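You operate a simulated robot arm through the tools that you are given. There is no shell and no other tool. Be economical: measure what you need, move in short steps, check, and stop when the job is done.

You are at the controls of a simulated two-armed robot. One attempt, no reset.

## Task
Wipe up the spill on the ply bench top with the blue rag and put it back.

It is judged by the outcome, as a careful person would: the job done as asked, and still so three seconds after it is handed in. It fails if anything else is knocked over, pushed out of place, dropped, spilled or broken.

## Robot
Two 7-joint arms with two-finger parallel grippers on one trunk, on a base that drives. Base frame: it is fixed to the floor where the robot stands at the start and does not move with it; the origin is under the middle of the robot, x ahead of it, y to its left, z up. Units: m, degrees, N and s.
The left shoulder is at the start at [0.08, 0.131, 0.947], the right one opposite. With the tool pointing down near the work surface each hand reaches from about 0.4 to 0.86 m from the robot's upright axis, wherever it stands, measured 20 degrees to its own side. Payload 1.57 kg a hand.
The tool frame of a hand sits at the grasp point between the pads (the TCP): z along the fingers, y along the line on which they close. The tips reach 0.03 m beyond it. The gripper opens to 0.11 m. The fingers are 0.024 m wide and 0.012 m thick; the gripper's body (0.048 by 0.112 m) begins 0.078 m behind the TCP.
Orientation is told as [roll, pitch, yaw] about the base's x, y, z axes, in that order, counted from this pose: with the fingers straight down and closing along the base's y, the tool's x points along the base's -x, its y along +y and its z along -z.

## Interface
- The arms move only by the tool play_rows. It takes "left_rows", "right_rows" or both (then of equal length, played together; a hand with none holds still); each is a list of rows, each a list of 7 numbers: the shift along the base's x, y, z in units of 250 mm (1.0 is 250 mm), then the turn, a rotation vector about the base's x, y, z in units of 120 degrees (1.0 is 120 degrees), then the gripper command, from -1 (fully open) to 1 (shut), values between in proportion. In form: [[tx, ty, tz, rx, ry, rz, grip], ...]. A call has 1 to 12 rows; each row is the pose to reach, as a shift and turn from the pose commanded when the call began. A call with a number of a shift or a turn outside -1 to 1 is refused whole. Rows are played at 5 a second. More than 0.05 m and 8.6 degrees between two rows, or a gripper value outside its range, and nothing of the call is played. Where a pose cannot be reached the arm comes as near as it can. A force on the tool above 40 N (or 10 N above the force at the start of the call, whichever is more), or a blocked arm, ends the call early, and 0.2 s more pass. Each finger travels about 0.108 m/s and halts on what it meets, pressing with about 20 N; the grip force reading is that of the motor and also rises with nothing between the fingers. The clock runs only during rows and for 0.2 s after the last one: add rows that repeat a pose to give the fingers time. The reply holds the time, the measured pose of the TCP, the force on the tool along the base axes, the opening and the grip force, in the units named above and with some noise, with the torque about the TCP (base axes, N m) and any sound that the robot's microphone picked up, and new pictures: "pictures" is both (left out), scene, wrist or none (wrist: the cameras of the hands that moved).
- Cameras (640 x 400 px; columns grow to the right, rows downward): "scene" is now at [-0.0543, 0.0024, 1.4096]; the picture's right is [0.03, -1.00, 0.00], its down [-0.65, -0.02, -0.76] and it looks along [0.76, 0.02, -0.65] (base axes); focal length 271 px, centre (320, 200). "left" rides on the left gripper at [0.07, -0.016, -0.141] in its tool frame; the picture's right is [0.23, 0.97, 0.00], its down [-0.86, 0.20, -0.48] and it looks along [-0.47, 0.11, 0.88] (tool axes); focal length 222 px, centre (320, 200). "right" rides on the right gripper at [0.07, 0.016, -0.141] in its tool frame; the picture's right is [-0.23, 0.97, 0.00], its down [-0.86, -0.20, -0.48] and it looks along [-0.47, -0.11, 0.88] (tool axes); focal length 222 px, centre (320, 200). There is no depth. A picture from a camera that has moved, and an enlarged one, comes with that camera's place and axes in the base frame and with its lens.
- steer(legs): drives the robot by 1 to 6 legs, each [ahead, left, turn to the left] in m, m and degrees, along the robot's own axes; the way and the turn of a leg run together, so that a leg with both is an arc; at most 1.5 m and 180 degrees a leg. The arms and the cameras ride along, it lands a little off, and it stops where it bumps. It gives what a move gives, and a new picture of the scene camera.
- aim_head(pan, tilt): turns the head with the scene camera to pan (to the left, within 109 degrees either way) and tilt (down, from -29 to 69), counted from straight ahead of the robot. It gives what a move gives, and a new picture of the scene camera.
- inspect(camera, box): a new picture of the part [left, top, right, bottom] of that camera's present view, enlarged. The clock stands still meanwhile.
- finish_job(): hands the job in; it is judged then, once.

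Go step by step. Nothing tells you exact positions but the pictures and the camera data: compare them with the known pose of the tool, close in by small moves and look again before you grip or let go. The budget is 120 turns and 260 pictures, counting those below and the enlarged ones. Unless the task says otherwise, let go and move clear before handing in, and close with one line.

The tools are called after "Request:" by a JSON object that holds its "name" and its "arguments". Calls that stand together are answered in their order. play_rows: Moves the arms, as the interface text tells. Its arguments: {"type":"object","properties":{"left_rows":{"type":"array","items":{"type":"array","items":{"type":"number"}}},"right_rows":{"type":"array","items":{"type":"array","items":{"type":"number"}}},"pictures":{"type":"string","enum":["both","scene","wrist","none"]}},"required":[]} The other tools are called the same way: steer (legs) drives the base; aim_head (pan, tilt) turns the head that bears the scene camera; inspect (camera, box) takes an enlarged picture of a part of a camera's view; finish_job () hands the job in.

At the start:

```text
time_s: 0.0
left_eef_pos: [0.4931, 0.3514, 1.0593]
left_tool_rot: [0.0, 0.0, -0.1]
left_contact_force: [0.1, 0.8, -0.4]
left_torque: [-0.04, -0.03, 0.01]
left_finger_gap: 0.11
left_grip_force: 0.1
right_eef_pos: [0.5705, -0.1503, 1.0388]
right_tool_rot: [0.0, 0.0, 0.0]
right_contact_force: [-0.1, -0.7, 0.1]
right_torque: [-0.02, -0.03, 0.02]
right_finger_gap: 0.1097
right_grip_force: 0.1
robot x, y, heading: [0.0023, 0.0014, -0.4]
head pan, tilt: [1.6, 40.5]
```

scene: 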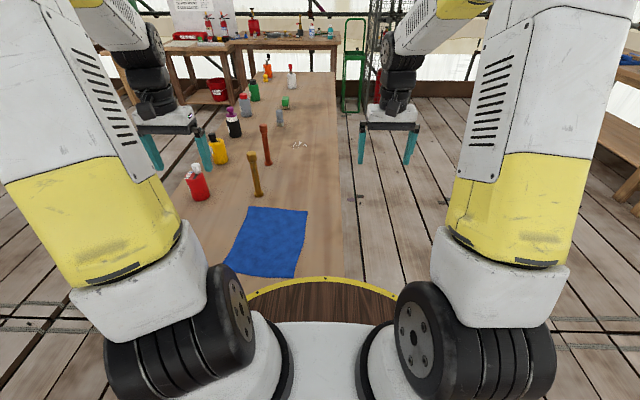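
right: 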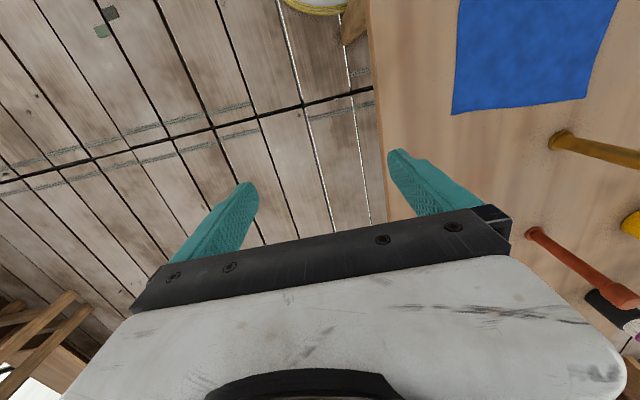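
left: 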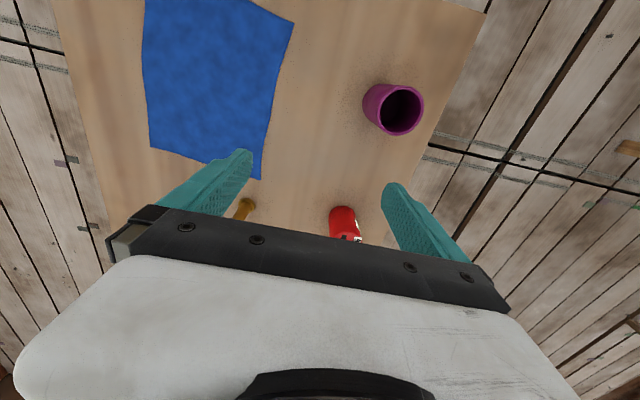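

I see a long ply bench ahead with a blue rag near me and several bottles; a pale patch further along may be the spill. I'll enlarge the view.

Request:
{"name": "inspect", "arguments": {"camera": "scene", "box": [220, 60, 360, 180]}}

Request:
{"name": "inspect", "arguments": {"camera": "scene", "box": [160, 130, 360, 290]}}

```text
3.33 times, centred on (290, 120) of scene
camera zoom: at [-0.0543, 0.0024, 1.4096], right [0.03, -1.0, 0.0], down [-0.65, -0.02, -0.76], along [0.76, 0.02, -0.65], focal length 902 px, centre (420, 467)
```

zoom: 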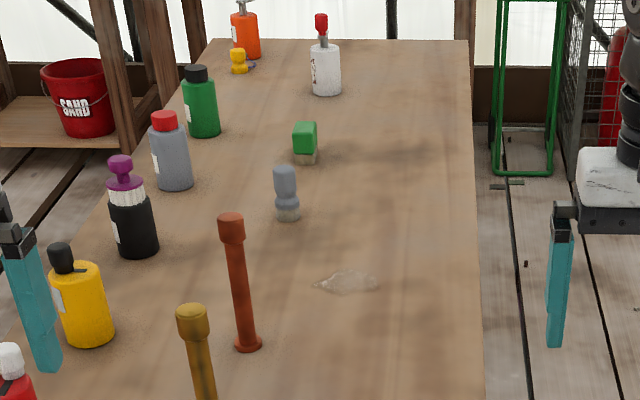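

```text
2.50 times, centred on (260, 210) of scene
camera zoom: at [-0.0543, 0.0024, 1.4096], right [0.03, -1.0, 0.0], down [-0.65, -0.02, -0.76], along [0.76, 0.02, -0.65], focal length 676 px, centre (470, 175)
```

zoom: 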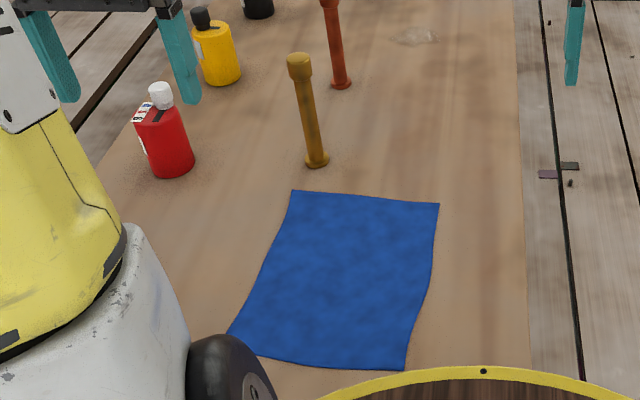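

The spill is about (1.05, 0.13), the rag spans roughly x 0.35–0.62, y 0.06–0.28, bench top near z 0.795. I'll look down and right to check driving room along the bench's right side.

Request:
{"name": "aim_head", "arguments": {"pan": 0, "tilt": 69}}

Request:
{"name": "aim_head", "arguments": {"pan": -45, "tilt": 45}}

```text
time_s: 0.9
left_eef_pos: [0.4935, 0.3517, 1.0608]
left_tool_rot: [0.1, 0.1, -0.1]
left_contact_force: [0.3, 0.3, -0.8]
left_torque: [-0.03, -0.03, 0.02]
left_finger_gap: 0.1102
left_grip_force: 0.0
right_eef_pos: [0.5704, -0.1496, 1.0377]
right_tool_rot: [0.1, 0.0, 0.0]
right_contact_force: [0.3, -0.5, 0.0]
right_torque: [-0.01, 0.0, 0.01]
right_finger_gap: 0.11
right_grip_force: 0.0
robot x, y, heading: [0.0021, 0.0016, 0.2]
head pan, tilt: [0.0, 68.8]
camera scene: at [-0.083, 0.0, 1.3743], right [0.0, -1.0, 0.0], down [-0.93, 0.0, -0.36], along [0.36, 0.0, -0.93], focal length 271 px, centre (320, 200)
```

scene: 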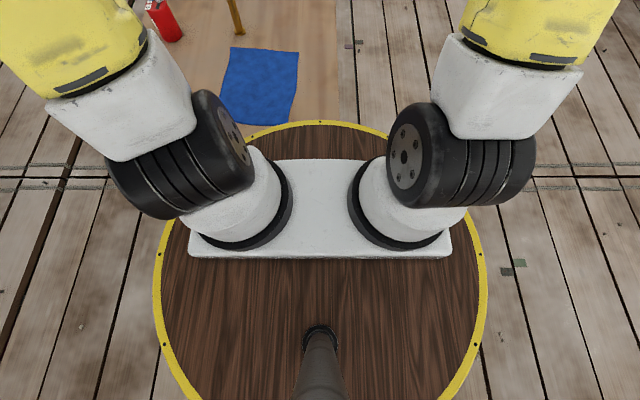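

```text
time_s: 2.0
left_eef_pos: [0.4942, 0.3518, 1.0593]
left_tool_rot: [0.0, 0.0, 0.0]
left_contact_force: [-0.6, -0.2, 0.4]
left_torque: [-0.01, -0.02, 0.02]
left_finger_gap: 0.1097
left_grip_force: 0.0
right_eef_pos: [0.5722, -0.1496, 1.0375]
right_tool_rot: [0.0, -0.1, -0.1]
right_contact_force: [-0.5, -0.3, 0.1]
right_torque: [0.01, 0.02, -0.03]
right_finger_gap: 0.1101
right_grip_force: 0.1
robot x, y, heading: [-0.0036, 0.0002, 0.3]
head pan, tilt: [-45.0, 45.0]
camera scene: at [-0.0814, -0.0574, 1.4031], right [-0.71, -0.71, 0.0], down [-0.5, 0.5, -0.71], along [0.5, -0.5, -0.71], focal length 271 px, centre (320, 200)
```

scene: 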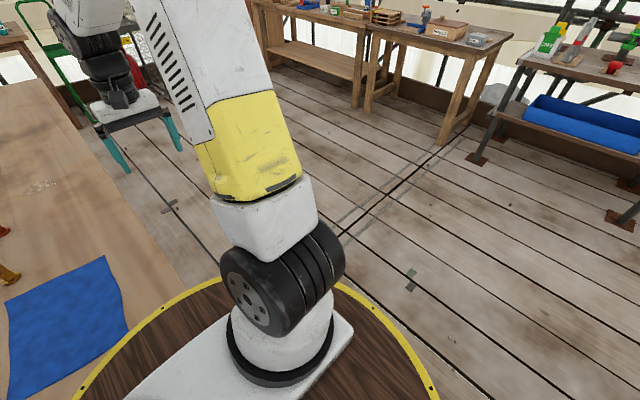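

The floor on the bench's right is clear and the round deck of the robot has a radius of about 0.35 m. I'll drive round to the right side so that both rag and spill are within the left arm's reach, facing the bench.

Request:
{"name": "steer", "arguments": {"legs": [[0, -0.75, 0], [0.8, 0, 0], [0, 0, 90]]}}

Request:
{"name": "aim_head", "arguments": {"pan": 0, "tilt": 50}}

```text
time_s: 13.9
left_eef_pos: [0.4751, -0.2683, 1.0598]
left_tool_rot: [0.0, 0.0, 88.2]
left_contact_force: [0.8, 0.4, -0.4]
left_torque: [-0.02, 0.0, -0.02]
left_finger_gap: 0.1098
left_grip_force: 0.1
right_eef_pos: [0.9784, -0.2066, 1.0379]
right_tool_rot: [0.0, -0.1, 88.1]
right_contact_force: [0.4, -0.2, 0.8]
right_torque: [0.0, 0.02, 0.05]
right_finger_gap: 0.1098
right_grip_force: 0.0
robot x, y, heading: [0.8107, -0.7723, 88.2]
head pan, tilt: [-45.0, 45.0]
camera scene: at [0.8666, -0.8567, 1.4031], right [0.68, -0.73, 0.0], down [-0.52, -0.48, -0.71], along [0.52, 0.48, -0.71], focal length 271 px, centre (320, 200)
```

scene: 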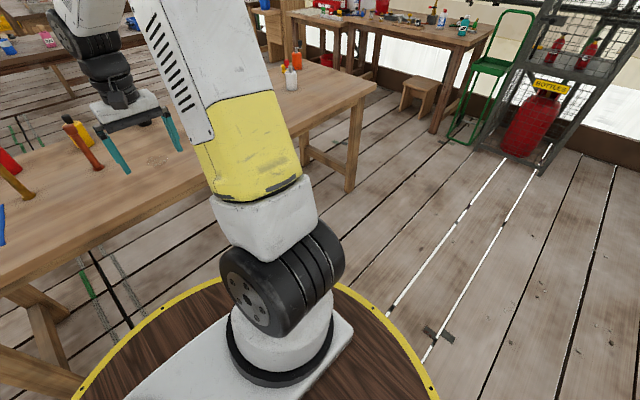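

```text
time_s: 15.0
left_eef_pos: [0.4758, -0.2679, 1.0598]
left_tool_rot: [-0.1, 0.0, 88.3]
left_contact_force: [0.1, -0.5, 0.8]
left_torque: [0.04, 0.03, 0.01]
left_finger_gap: 0.11
left_grip_force: 0.1
right_eef_pos: [0.98, -0.2075, 1.0388]
right_tool_rot: [0.0, 0.0, 88.2]
right_contact_force: [-0.6, 0.5, -0.8]
right_torque: [-0.04, 0.0, 0.0]
right_finger_gap: 0.1099
right_grip_force: 0.0
robot x, y, heading: [0.8114, -0.772, 88.2]
head pan, tilt: [0.0, 50.0]
camera scene: at [0.8098, -0.8354, 1.3962], right [1.0, -0.03, 0.0], down [-0.02, -0.77, -0.64], along [0.02, 0.64, -0.77], focal length 271 px, centre (320, 200)
```

scene: 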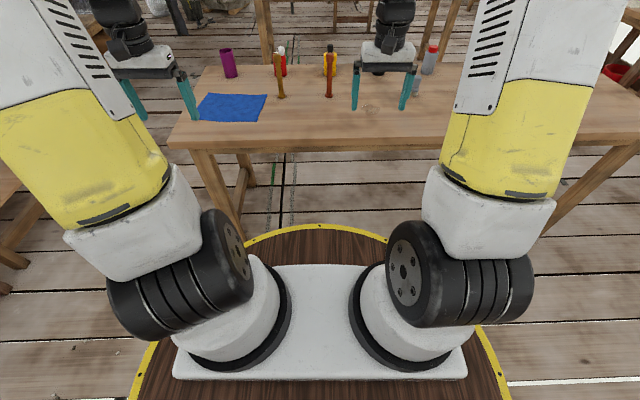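

The posts, spill and rag match my estimates; the robot faces the bench. Now I drive 0.26 m ahead, and move the right hand out of the way to the right.

Request:
{"name": "steer", "arguments": {"legs": [[0.26, 0, 1.5]]}}

Request:
{"name": "play_rows", "arguments": {"right_rows": [[0.15, -0.1, 0.1, 0, 0, 0, -1], [0.3, -0.2, 0.2, 0, 0, 0, -1], [0.45, -0.3, 0.2, 0, 0, 0, -1], [0.6, -0.4, 0.2, 0, 0, 0, -1], [0.75, -0.5, 0.2, 0, 0, 0, -1], [0.9, -0.5, 0.2, 0, 0, 0, -1]], "pictures": "both"}}

```text
time_s: 16.9
left_eef_pos: [0.4676, -0.0218, 1.0596]
left_tool_rot: [0.0, 0.0, 89.6]
left_contact_force: [-0.2, 0.3, 0.4]
left_torque: [-0.02, 0.01, 0.04]
left_finger_gap: 0.11
left_grip_force: 0.1
right_eef_pos: [0.9705, 0.0507, 1.0376]
right_tool_rot: [0.0, 0.0, 89.5]
right_contact_force: [0.9, -0.1, 0.4]
right_torque: [-0.01, -0.02, 0.0]
right_finger_gap: 0.1099
right_grip_force: 0.0
robot x, y, heading: [0.8146, -0.5167, 89.5]
head pan, tilt: [0.0, 50.0]
camera scene: at [0.8161, -0.5807, 1.3962], right [1.0, -0.01, 0.0], down [-0.01, -0.77, -0.64], along [0.01, 0.64, -0.77], focal length 271 px, centre (320, 200)
```

scene: 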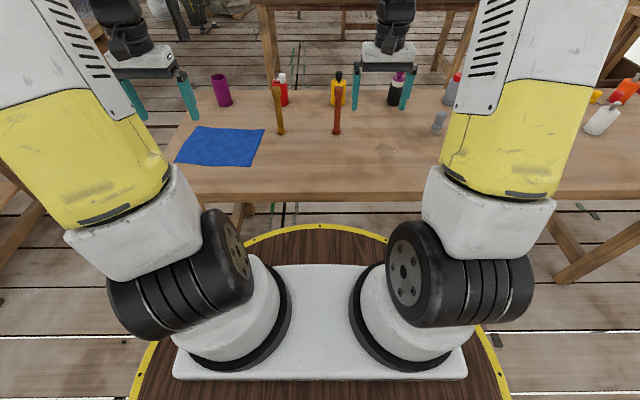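

```text
refused: row 1 steps farther than a row can; nothing moved
```

The rag centre is confirmed near (0.49, 0.17) and the spill at (1.056, 0.13). I move the right hand aside in smaller steps and bring the left hand above the rag.

Request:
{"name": "play_rows", "arguments": {"right_rows": [[0.14, -0.08, 0.08, 0, 0, 0, -1], [0.28, -0.16, 0.16, 0, 0, 0, -1], [0.42, -0.26, 0.2, 0, 0, 0, -1], [0.58, -0.36, 0.2, 0, 0, 0, -1], [0.73, -0.46, 0.2, 0, 0, 0, -1], [0.9, -0.5, 0.2, 0, 0, 0, -1]], "left_rows": [[0.02, 0.15, 0, 0, 0, 0, -1], [0.04, 0.3, 0, 0, 0, 0, -1], [0.06, 0.45, 0, 0, 0, 0, -1], [0.08, 0.6, 0, 0, 0, 0, -0.8], [0.1, 0.76, 0, 0, 0, 0, -0.5], [0.1, 0.76, -0.1, 0, 0, 0, -0.3]]}}

```text
time_s: 18.3
left_eef_pos: [0.4913, 0.1712, 1.0338]
left_tool_rot: [0.0, -0.1, 89.6]
left_contact_force: [-0.4, -0.7, 0.1]
left_torque: [-0.03, -0.03, 0.02]
left_finger_gap: 0.0715
left_grip_force: 0.1
right_eef_pos: [1.1938, -0.0713, 1.0876]
right_tool_rot: [0.0, -0.1, 89.6]
right_contact_force: [0.0, 0.0, 0.4]
right_torque: [0.06, -0.04, -0.02]
right_finger_gap: 0.1101
right_grip_force: 0.1
robot x, y, heading: [0.8142, -0.5155, 89.9]
head pan, tilt: [0.0, 50.0]
camera scene: at [0.8159, -0.5807, 1.3962], right [1.0, -0.01, 0.0], down [-0.01, -0.77, -0.64], along [0.01, 0.64, -0.77], focal length 271 px, centre (320, 200)
camera right: at [1.1782, -0.142, 1.2296], right [-0.97, 0.23, 0.0], down [0.21, 0.85, 0.48], along [0.11, 0.47, -0.88], focal length 222 px, centre (320, 200)
camera left: at [0.507, 0.1003, 1.1759], right [-0.98, -0.22, 0.0], down [-0.19, 0.86, 0.48], along [-0.1, 0.47, -0.88], focal length 222 px, centre (320, 200)
```

scene: 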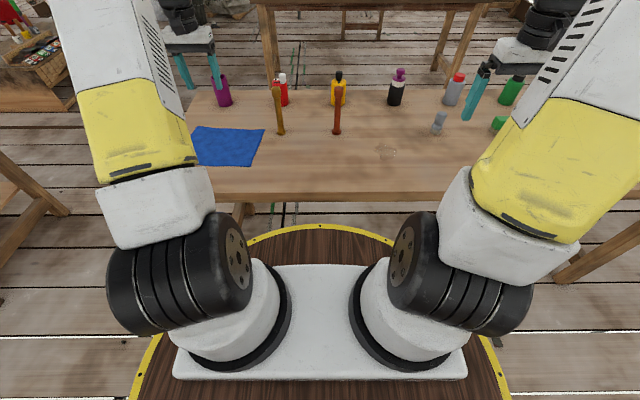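
right: 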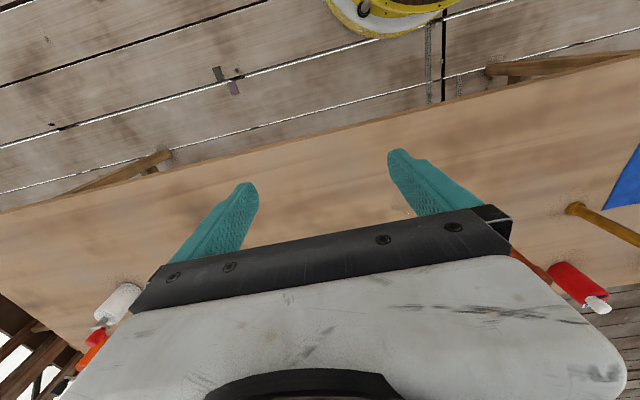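
left: 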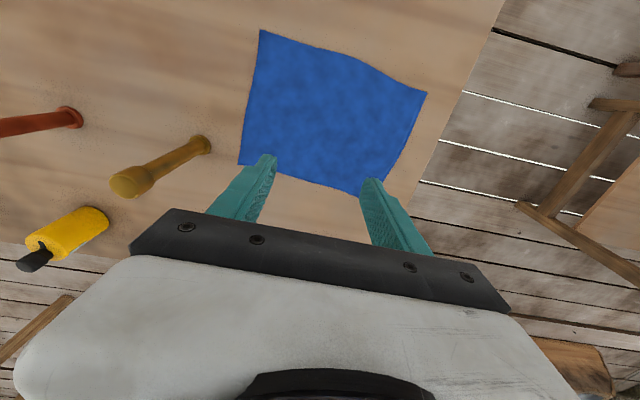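

The left hand is over the rag's centre. I descend towards it, stopping some 4 cm above the expected contact.

Request:
{"name": "play_rows", "arguments": {"left_rows": [[0, 0, -0.18, 0, 0, 0, -0.3], [0, 0, -0.36, 0, 0, 0, -0.3], [0, 0, -0.52, 0, 0, 0, -0.3], [0, 0, -0.66, 0, 0, 0, -0.3], [0, 0, -0.72, 0, 0, 0, -0.3]], "pictures": "wrist"}}

```text
time_s: 19.5
left_eef_pos: [0.4922, 0.1662, 0.8553]
left_tool_rot: [0.0, 0.0, 89.6]
left_contact_force: [0.7, -0.3, -0.5]
left_torque: [0.02, 0.0, 0.01]
left_finger_gap: 0.0714
left_grip_force: 0.1
right_eef_pos: [1.1933, -0.0713, 1.0887]
right_tool_rot: [0.0, 0.1, 89.7]
right_contact_force: [0.1, -0.3, 1.1]
right_torque: [0.02, 0.02, 0.01]
right_finger_gap: 0.1097
right_grip_force: 0.0
robot x, y, heading: [0.8155, -0.518, 89.9]
head pan, tilt: [0.0, 50.0]
camera left: at [0.5077, 0.0963, 0.9974], right [-0.98, -0.22, 0.0], down [-0.19, 0.86, 0.48], along [-0.11, 0.47, -0.88], focal length 222 px, centre (320, 200)
```

left: 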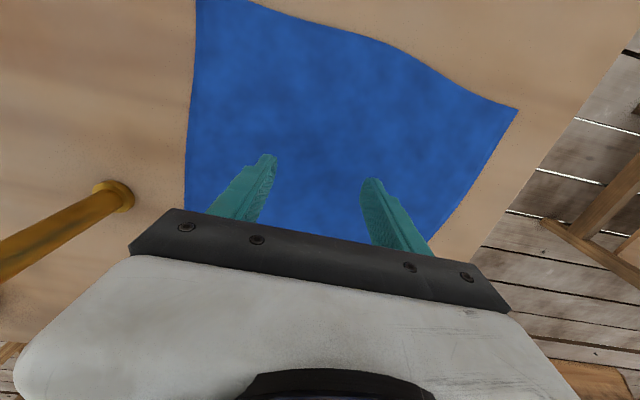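

The fingertips are about 3 cm above the rag. I go down in fine steps, watching the force.

Request:
{"name": "play_rows", "arguments": {"left_rows": [[0, 0, -0.04, 0, 0, 0, -0.3], [0, 0, -0.07, 0, 0, 0, -0.3], [0, 0, -0.09, 0, 0, 0, -0.3], [0, 0, -0.1, 0, 0, 0, -0.3], [0, 0, -0.11, 0, 0, 0, -0.3], [0, 0, -0.12, 0, 0, 0, -0.3]], "pictures": "wrist"}}

```text
time_s: 20.7
left_eef_pos: [0.4925, 0.1686, 0.8315]
left_tool_rot: [0.1, -0.4, 89.6]
left_contact_force: [0.5, -0.4, 8.2]
left_torque: [-0.06, -0.23, -0.03]
left_finger_gap: 0.0716
left_grip_force: 0.2
right_eef_pos: [1.1942, -0.0721, 1.0887]
right_tool_rot: [0.0, 0.0, 89.6]
right_contact_force: [0.1, 0.2, 0.8]
right_torque: [0.04, 0.0, 0.0]
right_finger_gap: 0.1101
right_grip_force: 0.0
robot x, y, heading: [0.8137, -0.5217, 89.5]
head pan, tilt: [0.0, 50.0]
stopped in row 6 (left hand): the force on the tool passed its limit at 45 N (the readings are from after the stop); the commanded pose is now the measured one
camera left: at [0.5083, 0.0984, 0.9735], right [-0.98, -0.22, 0.0], down [-0.19, 0.85, 0.48], along [-0.11, 0.47, -0.88], focal length 222 px, centre (320, 200)
```

left: 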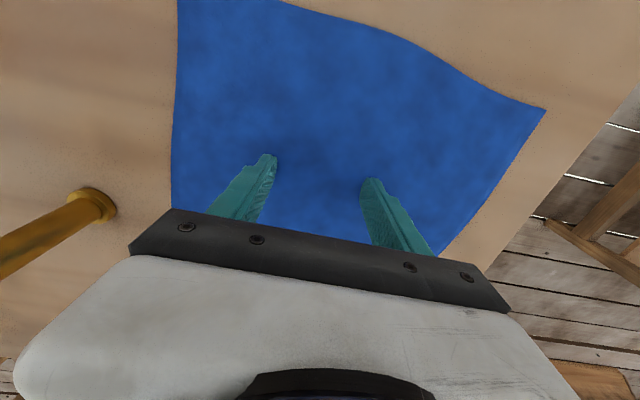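

The tips rest on the rag at TCP z ≈ 0.831 with about 8 N. I close the fingers to gather cloth.

Request:
{"name": "play_rows", "arguments": {"left_rows": [[0, 0, 0, 0, 0, 0, 0.2], [0, 0, 0, 0, 0, 0, 0.7], [0, 0, 0, 0, 0, 0, 1], [0, 0, 0, 0, 0, 0, 1], [0, 0, 0, 0, 0, 0, 1]], "pictures": "wrist"}}

```text
time_s: 21.9
left_eef_pos: [0.4917, 0.1704, 0.831]
left_tool_rot: [0.1, -0.4, 89.6]
left_contact_force: [0.4, 2.8, 19.7]
left_torque: [-0.01, -0.07, 0.03]
left_finger_gap: 0.0203
left_grip_force: 19.8
right_eef_pos: [1.1945, -0.0716, 1.0882]
right_tool_rot: [0.0, 0.0, 89.7]
right_contact_force: [0.1, -1.4, -0.5]
right_torque: [-0.03, -0.03, -0.02]
right_finger_gap: 0.11
right_grip_force: 0.1
robot x, y, heading: [0.8139, -0.5181, 89.8]
head pan, tilt: [0.0, 50.0]
camera left: at [0.5085, 0.0986, 0.9733], right [-0.98, -0.22, 0.0], down [-0.19, 0.85, 0.48], along [-0.11, 0.47, -0.87], focal length 222 px, centre (320, 200)
```

left: 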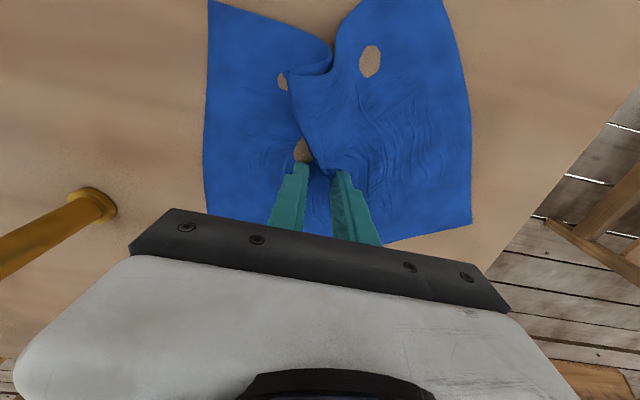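

The fingers hold a fold of cloth (gap 2 cm). I lift it slowly straight up and check.

Request:
{"name": "play_rows", "arguments": {"left_rows": [[0, 0, 0.1, 0, 0, 0, 1], [0, 0, 0.22, 0, 0, 0, 1], [0, -0.05, 0.36, 0, 0, 0, 1], [0, -0.1, 0.52, 0, 0, 0, 1], [0, -0.15, 0.7, 0, 0, 0, 1], [0, -0.2, 0.88, 0, 0, 0, 1]]}}

```text
time_s: 23.3
left_eef_pos: [0.4899, 0.1168, 1.0509]
left_tool_rot: [0.2, -0.2, 89.5]
left_contact_force: [-0.4, 0.2, -0.4]
left_torque: [0.0, -0.03, 0.01]
left_finger_gap: 0.0023
left_grip_force: 20.3
right_eef_pos: [1.1939, -0.0704, 1.0883]
right_tool_rot: [-0.1, 0.0, 89.6]
right_contact_force: [1.0, 0.9, 0.3]
right_torque: [-0.04, -0.02, 0.04]
right_finger_gap: 0.11
right_grip_force: 0.0
robot x, y, heading: [0.8108, -0.516, 89.6]
head pan, tilt: [0.0, 50.0]
camera scene: at [0.8161, -0.5803, 1.3962], right [1.0, -0.01, 0.0], down [-0.01, -0.77, -0.64], along [0.0, 0.64, -0.77], focal length 271 px, centre (320, 200)
camera left: at [0.5059, 0.0455, 1.1932], right [-0.98, -0.22, 0.0], down [-0.19, 0.86, 0.48], along [-0.11, 0.47, -0.88], focal length 222 px, centre (320, 200)
```

scene: 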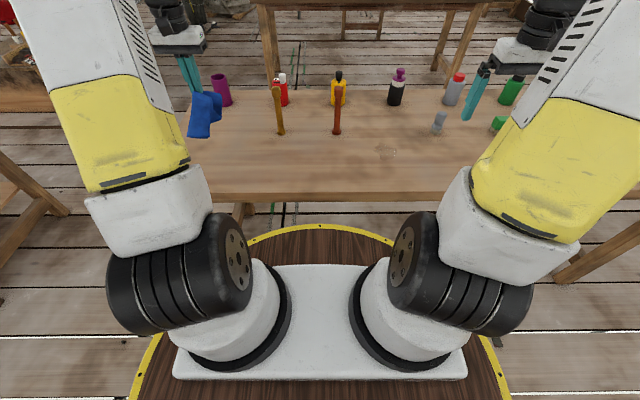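
left: 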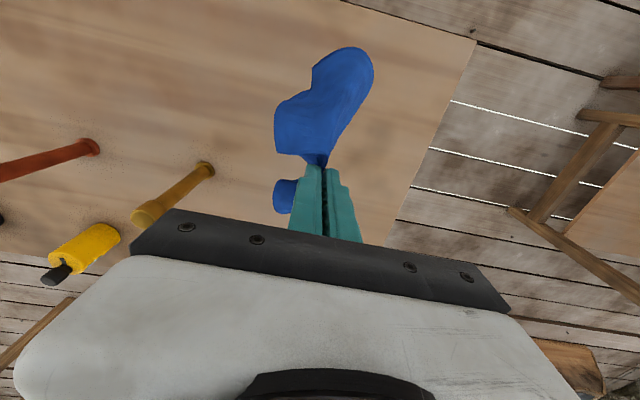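

The rag is firmly held and hangs about 12 cm below the fingers. I carry it along the bench's near side towards the spill and shift the right hand further away.

Request:
{"name": "play_rows", "arguments": {"left_rows": [[0.1, -0.08, 0.04, 0, 0, 0, 1], [0.25, -0.16, 0.08, 0, 0, 0, 1], [0.43, -0.2, 0.1, 0, 0, 0, 1], [0.62, -0.2, 0.1, 0, 0, 0, 1], [0.81, -0.2, 0.1, 0, 0, 0, 1], [1.0, -0.2, 0.1, 0, 0, 0, 1]], "right_rows": [[0.12, -0.06, 0, 0, 0, 0, -1], [0.24, -0.12, 0, 0, 0, 0, -1], [0.36, -0.18, 0, 0, 0, 0, -1], [0.48, -0.24, 0, 0, 0, 0, -1], [0.6, -0.3, 0, 0, 0, 0, -1], [0.7, -0.4, 0, 0, 0, 0, -1]], "pictures": "scene"}}

Request:
{"name": "play_rows", "arguments": {"left_rows": [[0.18, 0, 0, 0, 0, 0, 1], [0.36, 0, 0, 0, 0, 0, 1], [0.54, 0, 0, 0, 0, 0, 1], [0.72, 0, 0, 0, 0, 0, 1], [0.9, 0, 0, 0, 0, 0, 1], [1.0, 0, 0, 0, 0, 0, 1]]}}

```text
time_s: 24.7
left_eef_pos: [0.7454, 0.071, 1.0777]
left_tool_rot: [0.1, -0.2, 89.7]
left_contact_force: [0.0, 0.0, 0.2]
left_torque: [-0.01, -0.06, 0.01]
left_finger_gap: 0.0021
left_grip_force: 20.2
right_eef_pos: [1.3706, -0.1721, 1.0893]
right_tool_rot: [0.1, 0.0, 89.6]
right_contact_force: [-0.3, 0.0, 0.5]
right_torque: [-0.03, -0.03, 0.0]
right_finger_gap: 0.1101
right_grip_force: 0.1
robot x, y, heading: [0.8157, -0.5203, 89.4]
head pan, tilt: [0.0, 50.0]
camera scene: at [0.8157, -0.5807, 1.3962], right [1.0, -0.01, 0.0], down [-0.01, -0.77, -0.64], along [0.0, 0.64, -0.77], focal length 271 px, centre (320, 200)
```

scene: 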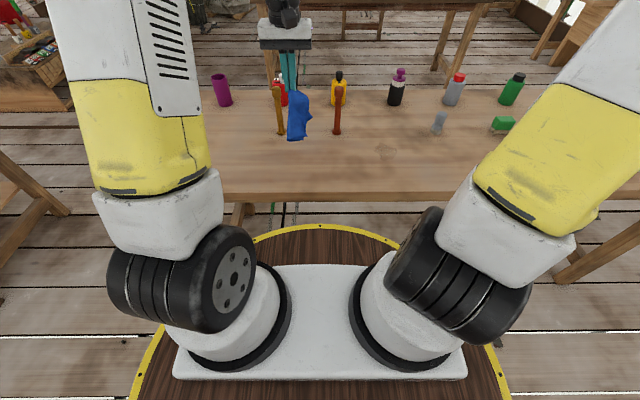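

```text
time_s: 26.1
left_eef_pos: [0.9941, 0.0693, 1.0754]
left_tool_rot: [0.1, -0.3, 89.5]
left_contact_force: [0.3, -0.2, -0.9]
left_torque: [0.02, -0.03, 0.0]
left_finger_gap: 0.0021
left_grip_force: 20.2
right_eef_pos: [1.3702, -0.1728, 1.0904]
right_tool_rot: [0.0, 0.0, 89.7]
right_contact_force: [0.4, 0.4, -0.1]
right_torque: [0.01, 0.0, 0.0]
right_finger_gap: 0.1098
right_grip_force: 0.2
robot x, y, heading: [0.8136, -0.5178, 89.8]
head pan, tilt: [0.0, 50.0]
camera scene: at [0.8161, -0.5807, 1.3962], right [1.0, -0.01, 0.0], down [-0.01, -0.77, -0.64], along [0.0, 0.64, -0.77], focal length 271 px, centre (320, 200)
camera left: at [1.0106, -0.0009, 1.2186], right [-0.98, -0.22, 0.0], down [-0.19, 0.85, 0.48], along [-0.11, 0.47, -0.88], focal length 222 px, centre (320, 200)
```

scene: 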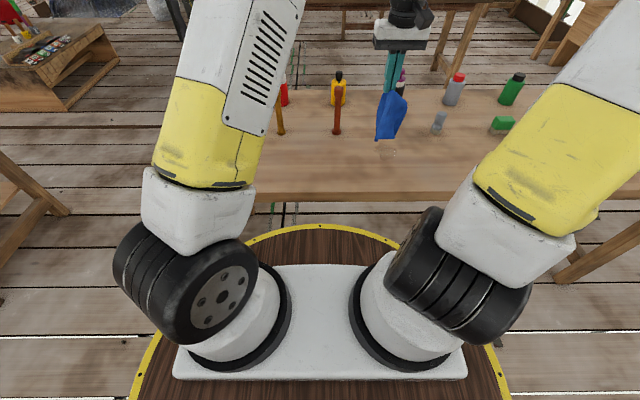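
left: 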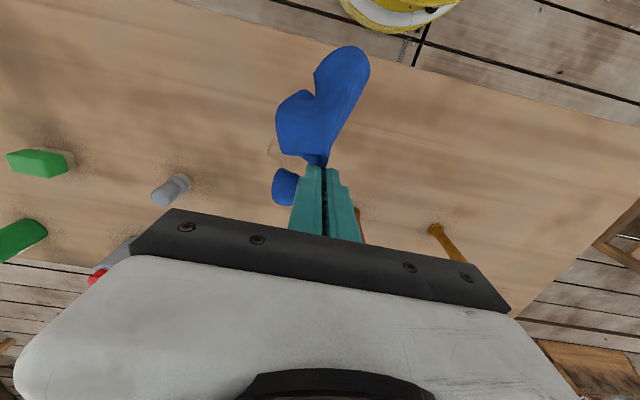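

The spill lies just right of and beyond the hanging rag. I move over it and lower towards the bench.

Request:
{"name": "play_rows", "arguments": {"left_rows": [[0.12, 0.1, 0, 0, 0, 0, 1], [0.25, 0.2, 0, 0, 0, 0, 1], [0.25, 0.2, -0.18, 0, 0, 0, 1], [0.25, 0.2, -0.36, 0, 0, 0, 1], [0.25, 0.2, -0.54, 0, 0, 0, 1], [0.25, 0.2, -0.7, 0, 0, 0, 1], [0.25, 0.2, -0.8, 0, 0, 0, 1]]}}

```text
time_s: 27.7
left_eef_pos: [1.0591, 0.1185, 0.8773]
left_tool_rot: [0.1, -0.2, 89.6]
left_contact_force: [-0.1, -0.2, 0.6]
left_torque: [0.01, 0.05, 0.0]
left_finger_gap: 0.0023
left_grip_force: 19.6
right_eef_pos: [1.3714, -0.1722, 1.0908]
right_tool_rot: [-0.1, 0.0, 89.6]
right_contact_force: [0.4, 0.6, 0.9]
right_torque: [-0.01, 0.0, 0.03]
right_finger_gap: 0.1102
right_grip_force: 0.0
robot x, y, heading: [0.8166, -0.5149, 89.7]
head pan, tilt: [0.0, 50.0]
camera scene: at [0.8163, -0.5809, 1.3962], right [1.0, -0.01, 0.0], down [-0.01, -0.77, -0.64], along [0.0, 0.64, -0.77], focal length 271 px, centre (320, 200)
camera left: at [1.0757, 0.0487, 1.0184], right [-0.98, -0.22, 0.0], down [-0.19, 0.85, 0.48], along [-0.11, 0.47, -0.88], focal length 222 px, centre (320, 200)
```

scene: 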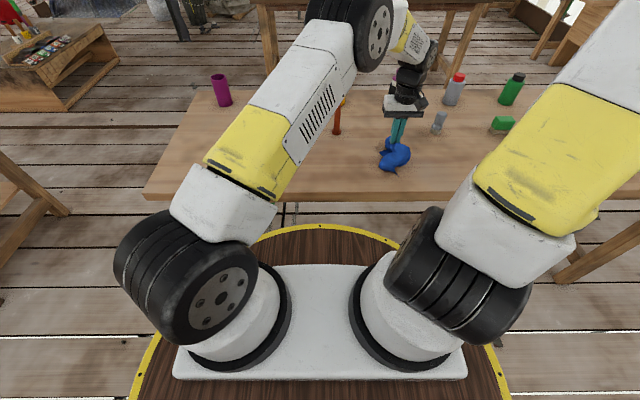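
left: 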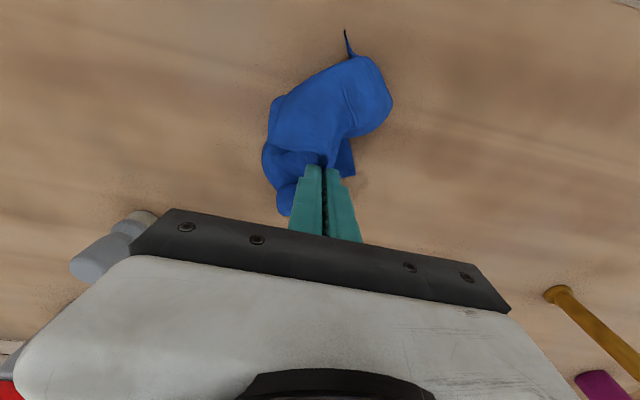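

The rag is bunching on the spill. I press down a bit more and begin short wiping strokes.

Request:
{"name": "play_rows", "arguments": {"left_rows": [[0, 0, -0.08, 0, 0, 0, 1], [0, 0, -0.14, 0, 0, 0, 1], [0, 0, -0.165, 0, 0, 0, 1], [0.08, 0, -0.165, 0, 0, 0, 1], [0.16, 0, -0.165, 0, 0, 0, 1], [0.08, 0, -0.165, 0, 0, 0, 1], [0, 0, -0.165, 0, 0, 0, 1], [-0.08, 0, -0.165, 0, 0, 0, 1], [-0.16, 0, -0.165, 0, 0, 0, 1], [-0.08, 0, -0.165, 0, 0, 0, 1], [0, 0, -0.165, 0, 0, 0, 1]]}}

```text
time_s: 30.1
left_eef_pos: [1.0549, 0.1196, 0.8337]
left_tool_rot: [0.2, -0.3, 89.6]
left_contact_force: [-6.1, 0.8, 17.3]
left_torque: [0.07, 0.35, -0.02]
left_finger_gap: 0.0024
left_grip_force: 20.0
right_eef_pos: [1.369, -0.1728, 1.0895]
right_tool_rot: [0.0, 0.0, 89.5]
right_contact_force: [-0.2, -0.4, 0.4]
right_torque: [0.01, 0.01, 0.01]
right_finger_gap: 0.1101
right_grip_force: 0.0
robot x, y, heading: [0.8148, -0.5143, 89.8]
head pan, tilt: [0.0, 50.0]
camera scene: at [0.8156, -0.5812, 1.3962], right [1.0, -0.01, 0.0], down [-0.01, -0.77, -0.64], along [0.0, 0.64, -0.77], focal length 271 px, centre (320, 200)
camera left: at [1.0709, 0.0493, 0.9757], right [-0.98, -0.22, 0.0], down [-0.19, 0.85, 0.48], along [-0.11, 0.47, -0.88], focal length 222 px, centre (320, 200)
```

scene: 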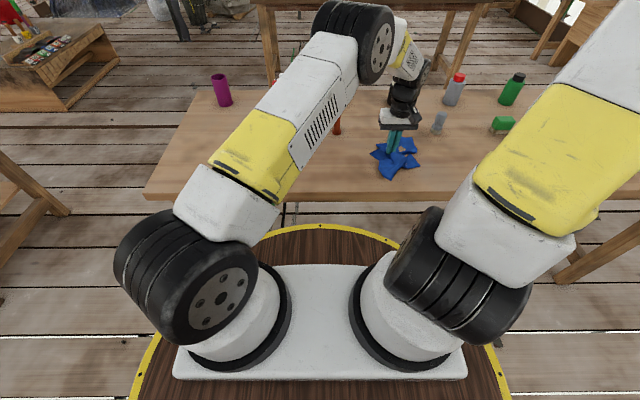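
left: 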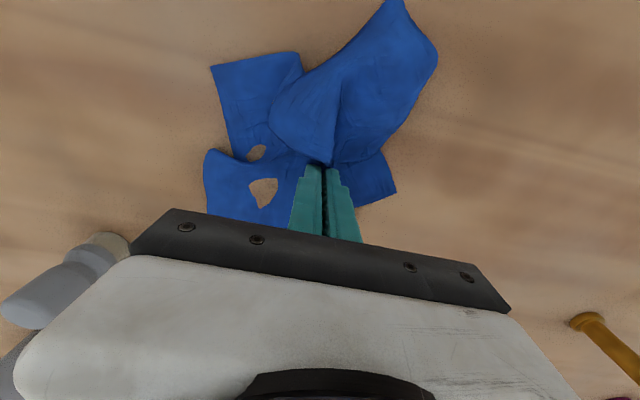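

The rag is splayed on the bench with ~17 N of pressure. I continue with strokes at the far and near sides of the spill.

Request:
{"name": "play_rows", "arguments": {"left_rows": [[0.0, 0.1, 0, 0, 0, 0, 1], [0.0, 0.2, 0, 0, 0, 0, 1], [0.12, 0.2, 0, 0, 0, 0, 1], [0.2, 0.2, 0, 0, 0, 0, 1], [0.08, 0.2, 0, 0, 0, 0, 1], [-0.04, 0.2, 0, 0, 0, 0, 1], [-0.16, 0.2, 0, 0, 0, 0, 1], [-0.16, 0.1, 0, 0, 0, 0, 1], [-0.04, 0.1, 0, 0, 0, 0, 1], [0.08, 0.1, 0, 0, 0, 0, 1], [0.2, 0.1, 0, 0, 0, 0, 1], [0.2, 0.0, 0, 0, 0, 0, 1]], "pictures": "none"}}

Request:
{"name": "play_rows", "arguments": {"left_rows": [[0, -0.1, 0, 0, 0, 0, 1], [0, -0.2, 0, 0, 0, 0, 1], [-0.12, -0.2, 0, 0, 0, 0, 1], [-0.24, -0.2, 0, 0, 0, 0, 1], [-0.36, -0.2, 0, 0, 0, 0, 1], [-0.36, -0.1, 0, 0, 0, 0, 1], [-0.24, -0.1, 0, 0, 0, 0, 1], [-0.12, -0.1, 0, 0, 0, 0, 1], [0, -0.1, 0, 0, 0, 0, 1], [-0.12, 0, 0, 0, 0, 0, 1], [-0.22, 0, 0, 0, 0, 0, 1]], "pictures": "both"}}

```text
time_s: 32.7
left_eef_pos: [1.1051, 0.1192, 0.8347]
left_tool_rot: [0.0, -0.2, 89.7]
left_contact_force: [0.4, 2.1, 5.5]
left_torque: [0.11, 0.0, -0.04]
left_finger_gap: 0.0022
left_grip_force: 19.9
left hand out of reach, approached as far as the arm can: row 4
right_eef_pos: [1.3715, -0.1732, 1.0893]
right_tool_rot: [0.0, 0.0, 89.6]
right_contact_force: [-0.4, 0.6, 0.6]
right_torque: [0.0, -0.01, -0.03]
right_finger_gap: 0.1099
right_grip_force: 0.0
robot x, y, heading: [0.8174, -0.5195, 89.7]
head pan, tilt: [0.0, 50.0]
```

```text
time_s: 35.1
left_eef_pos: [1.0499, 0.1203, 0.8358]
left_tool_rot: [0.1, -0.1, 89.5]
left_contact_force: [0.5, 0.0, 2.1]
left_torque: [0.02, 0.04, 0.02]
left_finger_gap: 0.0018
left_grip_force: 19.8
right_eef_pos: [1.3708, -0.1724, 1.0898]
right_tool_rot: [0.0, 0.0, 89.6]
right_contact_force: [-0.1, -0.2, 0.2]
right_torque: [-0.01, 0.05, -0.04]
right_finger_gap: 0.11
right_grip_force: 0.1
robot x, y, heading: [0.8171, -0.5148, 89.4]
head pan, tilt: [0.0, 50.0]
camera scene: at [0.8167, -0.5809, 1.3962], right [1.0, -0.01, 0.0], down [-0.01, -0.77, -0.64], along [0.0, 0.64, -0.77], focal length 271 px, centre (320, 200)
camera left: at [1.0672, 0.0507, 0.9788], right [-0.98, -0.22, 0.0], down [-0.19, 0.85, 0.48], along [-0.11, 0.47, -0.88], focal length 222 px, centre (320, 200)
```

scene: 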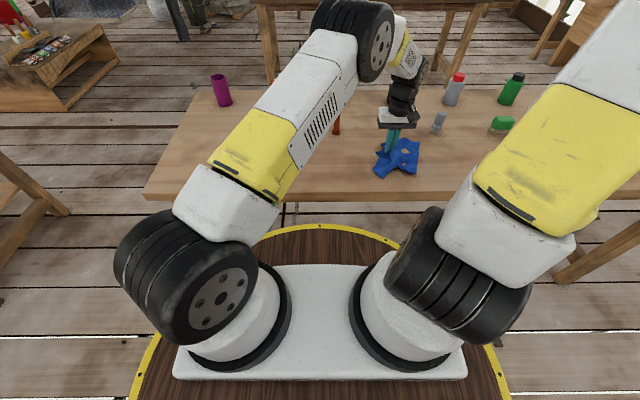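
left: 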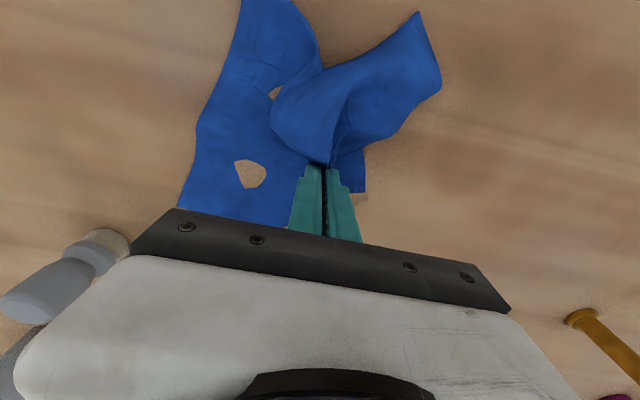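

Strokes are done; I lift the rag and back off along the near side to see whether any spill is left.

Request:
{"name": "play_rows", "arguments": {"left_rows": [[0, 0, 0.18, 0, 0, 0, 1], [0, 0, 0.36, 0, 0, 0, 1], [0, 0, 0.54, 0, 0, 0, 1], [0, -0.04, 0.72, 0, 0, 0, 1], [-0.08, -0.1, 0.88, 0, 0, 0, 1], [-0.24, -0.2, 0.92, 0, 0, 0, 1], [-0.42, -0.25, 0.92, 0, 0, 0, 1], [-0.6, -0.25, 0.92, 0, 0, 0, 1]], "pictures": "both"}}

Request:
{"name": "inspect", "arguments": {"camera": "scene", "box": [330, 110, 450, 185]}}

```text
time_s: 36.9
left_eef_pos: [0.8967, 0.0548, 1.0673]
left_tool_rot: [0.2, -0.1, 89.4]
left_contact_force: [-0.3, 0.1, 0.1]
left_torque: [0.01, 0.03, 0.02]
left_finger_gap: 0.0022
left_grip_force: 20.0
right_eef_pos: [1.3713, -0.1734, 1.0898]
right_tool_rot: [0.0, 0.0, 89.5]
right_contact_force: [0.5, 0.8, 0.7]
right_torque: [-0.04, 0.03, -0.01]
right_finger_gap: 0.11
right_grip_force: 0.0
robot x, y, heading: [0.8151, -0.5173, 89.6]
head pan, tilt: [0.0, 50.0]
camera scene: at [0.8167, -0.5808, 1.3962], right [1.0, -0.01, 0.0], down [-0.01, -0.77, -0.64], along [0.0, 0.64, -0.77], focal length 271 px, centre (320, 200)
camera left: at [0.913, -0.016, 1.2096], right [-0.98, -0.22, 0.0], down [-0.19, 0.85, 0.48], along [-0.11, 0.47, -0.88], focal length 222 px, centre (320, 200)
```

scene: 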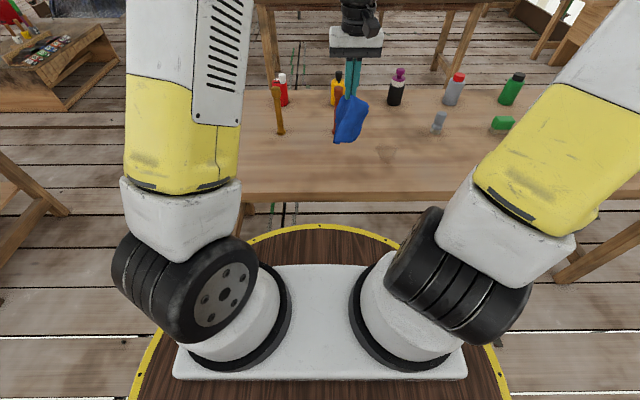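
left: 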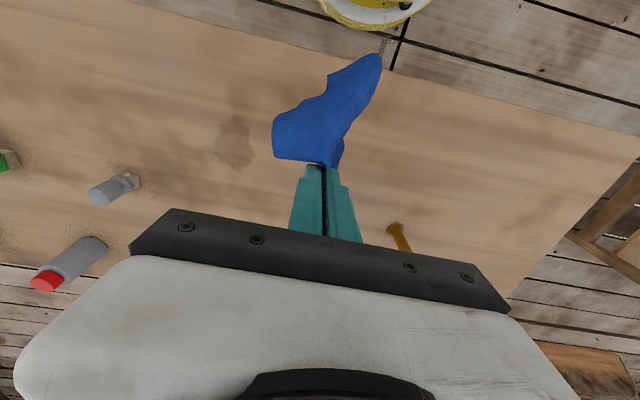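

```text
5.33 times, centred on (390, 148) of scene
camera zoom: at [0.8167, -0.5808, 1.3962], right [1.0, -0.01, 0.0], down [-0.01, -0.77, -0.64], along [0.0, 0.64, -0.77], focal length 1443 px, centre (-53, 480)
```

zoom: 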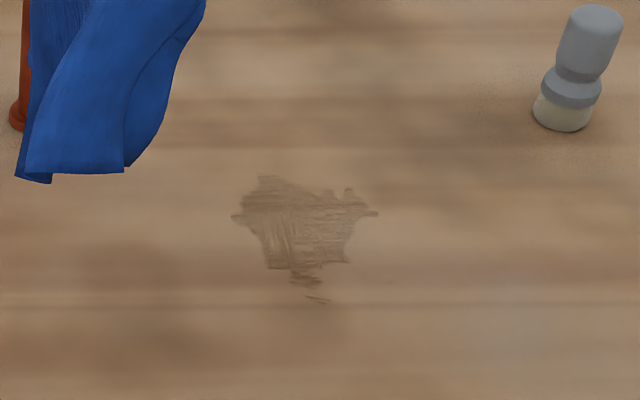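

Most of the liquid is taken up but a damp, streaked film remains around x 1.00–1.09, y 0.06–0.18. I shift the base a little right for better reach and wipe again, more densely and firmly.

Request:
{"name": "steer", "arguments": {"legs": [[0, -0.13, 0]]}}

```text
time_s: 38.2
left_eef_pos: [1.0286, 0.053, 1.0677]
left_tool_rot: [0.1, -0.1, 89.4]
left_contact_force: [-0.3, -0.3, -0.1]
left_torque: [0.01, 0.0, -0.03]
left_finger_gap: 0.0021
left_grip_force: 20.3
right_eef_pos: [1.5011, -0.1754, 1.089]
right_tool_rot: [-0.1, 0.0, 89.4]
right_contact_force: [0.1, 0.7, -0.3]
right_torque: [0.0, -0.01, -0.01]
right_finger_gap: 0.1101
right_grip_force: 0.1
robot x, y, heading: [0.9496, -0.5204, 89.3]
head pan, tilt: [0.0, 50.0]
camera scene: at [0.9472, -0.5819, 1.3962], right [1.0, -0.01, 0.0], down [-0.01, -0.77, -0.64], along [0.01, 0.64, -0.77], focal length 271 px, centre (320, 200)
```

scene: 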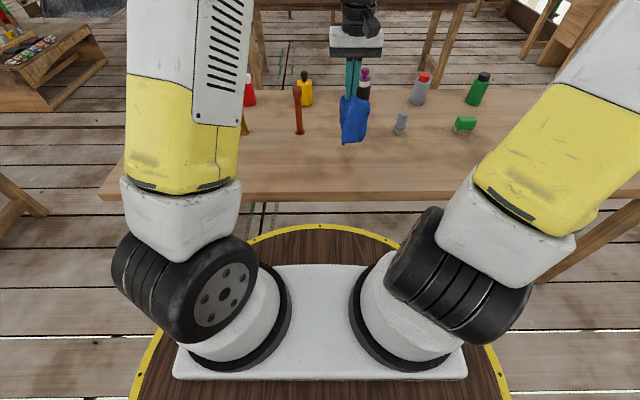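

Now I lower the rag onto the middle of the patch and press.

Request:
{"name": "play_rows", "arguments": {"left_rows": [[0.04, 0.13, 0, 0, 0, 0, 1], [0.08, 0.27, 0, 0, 0, 0, 1], [0.08, 0.27, -0.18, 0, 0, 0, 1], [0.08, 0.27, -0.36, 0, 0, 0, 1], [0.08, 0.27, -0.54, 0, 0, 0, 1], [0.08, 0.27, -0.72, 0, 0, 0, 1], [0.08, 0.27, -0.85, 0, 0, 0, 1], [0.08, 0.27, -0.92, 0, 0, 0, 1], [0.08, 0.27, -0.935, 0, 0, 0, 1], [0.08, 0.27, -0.945, 0, 0, 0, 1]], "pictures": "wrist"}}

```text
time_s: 40.5
left_eef_pos: [1.0529, 0.1244, 0.8356]
left_tool_rot: [-0.2, -0.7, 89.5]
left_contact_force: [1.0, -1.4, 12.4]
left_torque: [0.13, 0.04, 0.01]
left_finger_gap: 0.0021
left_grip_force: 20.2
right_eef_pos: [1.5026, -0.1757, 1.0888]
right_tool_rot: [-0.1, 0.0, 89.5]
right_contact_force: [-0.1, 0.6, 0.1]
right_torque: [-0.02, 0.03, 0.0]
right_finger_gap: 0.1101
right_grip_force: 0.1
robot x, y, heading: [0.9429, -0.5194, 89.5]
head pan, tilt: [0.0, 50.0]
stopped in row 10 (left hand): the force on the tool passed its limit at 42 N (the readings are from after the stop); the commanded pose is now the measured one
camera left: at [1.0677, 0.052, 0.9778], right [-0.98, -0.22, -0.01], down [-0.19, 0.85, 0.49], along [-0.1, 0.48, -0.87], focal length 222 px, centre (320, 200)
```

left: 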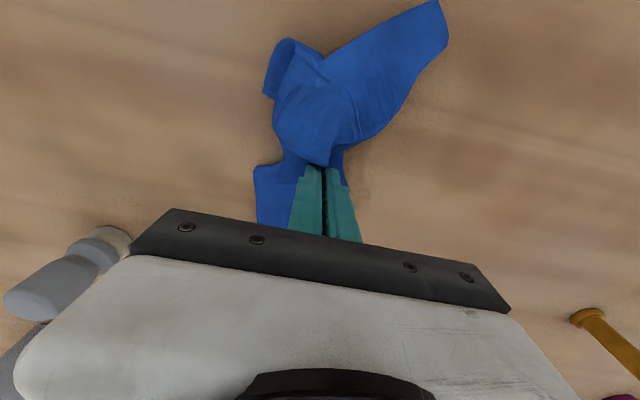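

Pressing with about 12 N. I run a dense raster over the patch at this height.

Request:
{"name": "play_rows", "arguments": {"left_rows": [[0.16, 0, -0.004, 0, 0, 0, 1], [0.2, 0.08, -0.004, 0, 0, 0, 1], [0.05, 0.08, -0.004, 0, 0, 0, 1], [-0.1, 0.08, -0.004, 0, 0, 0, 1], [-0.22, 0.08, -0.004, 0, 0, 0, 1], [-0.22, 0.16, -0.004, 0, 0, 0, 1], [-0.08, 0.16, -0.004, 0, 0, 0, 1], [0.06, 0.16, -0.004, 0, 0, 0, 1], [0.2, 0.16, -0.004, 0, 0, 0, 1], [0.2, 0.24, -0.004, 0, 0, 0, 1], [0.05, 0.24, -0.004, 0, 0, 0, 1], [-0.1, 0.24, -0.004, 0, 0, 0, 1]], "pictures": "none"}}

Request:
{"name": "play_rows", "arguments": {"left_rows": [[-0.12, 0, 0, 0, 0, 0, 1], [-0.12, -0.15, 0, 0, 0, 0, 1], [-0.12, -0.3, 0, 0, 0, 0, 1], [0.03, -0.3, 0, 0, 0, 0, 1], [0.18, -0.3, 0, 0, 0, 0, 1], [0.3, -0.3, 0, 0, 0, 0, 1], [0.3, -0.38, 0, 0, 0, 0, 1], [0.15, -0.38, 0, 0, 0, 0, 1], [0, -0.38, 0, 0, 0, 0, 1], [-0.12, -0.38, 0, 0, 0, 0, 1], [0, -0.46, 0, 0, 0, 0, 1], [0.15, -0.46, 0, 0, 0, 0, 1]], "pictures": "wrist"}}

```text
time_s: 43.1
left_eef_pos: [1.0236, 0.1815, 0.8342]
left_tool_rot: [-0.2, -0.7, 89.4]
left_contact_force: [2.1, 2.5, 12.5]
left_torque: [0.09, -0.12, 0.02]
left_finger_gap: 0.002
left_grip_force: 20.7
right_eef_pos: [1.503, -0.1752, 1.0902]
right_tool_rot: [0.0, 0.0, 89.5]
right_contact_force: [0.7, 1.3, -0.7]
right_torque: [-0.01, 0.04, 0.01]
right_finger_gap: 0.11
right_grip_force: 0.1
robot x, y, heading: [0.9452, -0.5186, 89.4]
head pan, tilt: [0.0, 50.0]
```

```text
time_s: 45.7
left_eef_pos: [1.0598, 0.0677, 0.8333]
left_tool_rot: [0.0, -0.5, 89.6]
left_contact_force: [-12.8, 0.2, 30.7]
left_torque: [0.02, 0.33, -0.02]
left_finger_gap: 0.0021
left_grip_force: 19.3
right_eef_pos: [1.5011, -0.1753, 1.0894]
right_tool_rot: [-0.1, 0.0, 89.5]
right_contact_force: [-0.2, 0.3, 0.2]
right_torque: [0.01, -0.03, 0.0]
right_finger_gap: 0.1098
right_grip_force: 0.0
robot x, y, heading: [0.9442, -0.5138, 89.6]
head pan, tilt: [0.0, 50.0]
camera left: at [1.0763, -0.0037, 0.9754], right [-0.98, -0.22, 0.0], down [-0.19, 0.85, 0.49], along [-0.1, 0.47, -0.87], focal length 222 px, centre (320, 200)
```

left: 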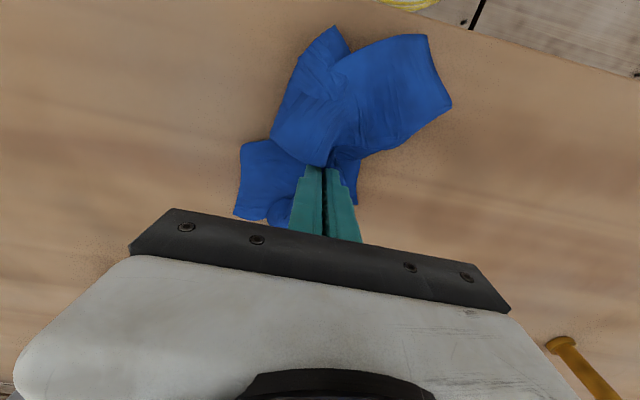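

Second pass done with good pressure. I lift and move aside to inspect.

Request:
{"name": "play_rows", "arguments": {"left_rows": [[0, 0, 0.18, 0, 0, 0, 1], [0, 0, 0.36, 0, 0, 0, 1], [0, 0, 0.54, 0, 0, 0, 1], [0, -0.04, 0.72, 0, 0, 0, 1], [-0.08, -0.08, 0.88, 0, 0, 0, 1], [-0.26, -0.08, 0.92, 0, 0, 0, 1], [-0.44, -0.08, 0.92, 0, 0, 0, 1], [-0.62, -0.08, 0.92, 0, 0, 0, 1]], "pictures": "none"}}

Request:
{"name": "inspect", "arguments": {"camera": "scene", "box": [290, 110, 410, 185]}}

Request:
{"name": "inspect", "arguments": {"camera": "left", "box": [120, 20, 440, 220]}}

```text
time_s: 47.5
left_eef_pos: [0.9107, 0.0466, 1.0609]
left_tool_rot: [-0.1, -0.5, 89.4]
left_contact_force: [-0.8, -0.2, -0.2]
left_torque: [-0.01, 0.04, 0.0]
left_finger_gap: 0.0022
left_grip_force: 20.3
right_eef_pos: [1.5021, -0.1753, 1.0882]
right_tool_rot: [0.0, 0.0, 89.4]
right_contact_force: [-1.0, -0.1, -0.4]
right_torque: [-0.02, 0.04, 0.0]
right_finger_gap: 0.1099
right_grip_force: 0.0
robot x, y, heading: [0.947, -0.5172, 89.4]
head pan, tilt: [0.0, 50.0]
```

```text
5.33 times, centred on (350, 148) of scene
camera zoom: at [0.9478, -0.5819, 1.3962], right [1.0, -0.01, 0.0], down [-0.01, -0.77, -0.64], along [0.01, 0.64, -0.77], focal length 1443 px, centre (160, 480)
```

zoom: 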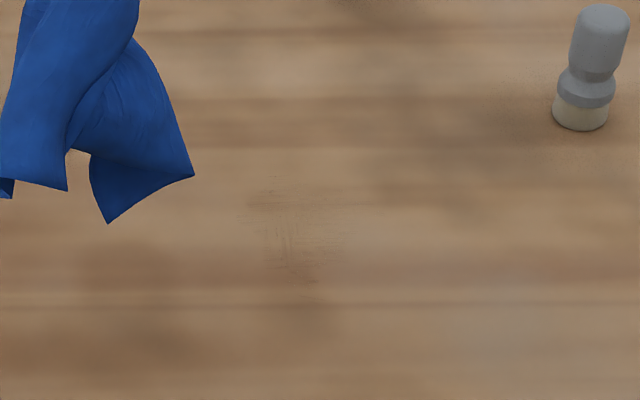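

```text
2.00 times, centred on (280, 120) of left
camera zoom: at [0.926, -0.0249, 1.2027], right [-0.98, -0.22, 0.0], down [-0.19, 0.85, 0.49], along [-0.1, 0.48, -0.87], focal length 444 px, centre (400, 360)
```

zoom: 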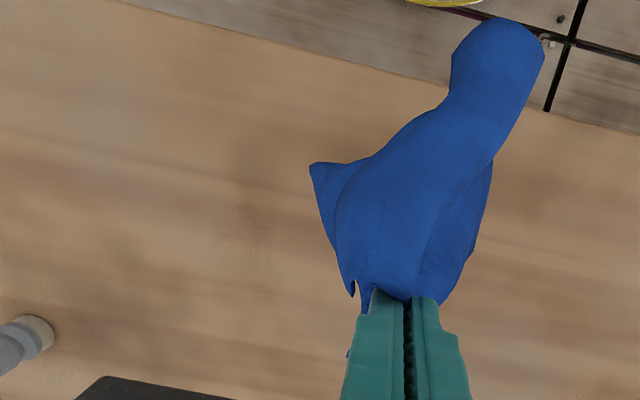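

Only a faint trace is left, about x 1.00–1.08, y 0.06–0.17. One more pass over it.

Request:
{"name": "play_rows", "arguments": {"left_rows": [[0.18, 0, 0, 0, 0, 0, 1], [0.36, 0.05, 0, 0, 0, 0, 1], [0.48, 0.17, 0, 0, 0, 0, 1], [0.52, 0.25, -0.17, 0, 0, 0, 1], [0.52, 0.25, -0.36, 0, 0, 0, 1], [0.52, 0.25, -0.54, 0, 0, 0, 1], [0.52, 0.25, -0.72, 0, 0, 0, 1], [0.52, 0.25, -0.84, 0, 0, 0, 1], [0.52, 0.25, -0.895, 0, 0, 0, 1], [0.52, 0.25, -0.905, 0, 0, 0, 1]], "pictures": "none"}}

```text
time_s: 49.7
left_eef_pos: [1.0379, 0.1115, 0.8372]
left_tool_rot: [-0.1, -0.7, 89.4]
left_contact_force: [-0.2, -1.5, 6.3]
left_torque: [-0.06, -0.03, 0.0]
left_finger_gap: 0.0022
left_grip_force: 19.9
right_eef_pos: [1.5026, -0.1752, 1.0885]
right_tool_rot: [0.0, 0.0, 89.4]
right_contact_force: [0.1, -0.5, -0.7]
right_torque: [-0.03, 0.03, 0.01]
right_finger_gap: 0.1101
right_grip_force: 0.1
robot x, y, heading: [0.9469, -0.5204, 89.5]
head pan, tilt: [0.0, 50.0]
```

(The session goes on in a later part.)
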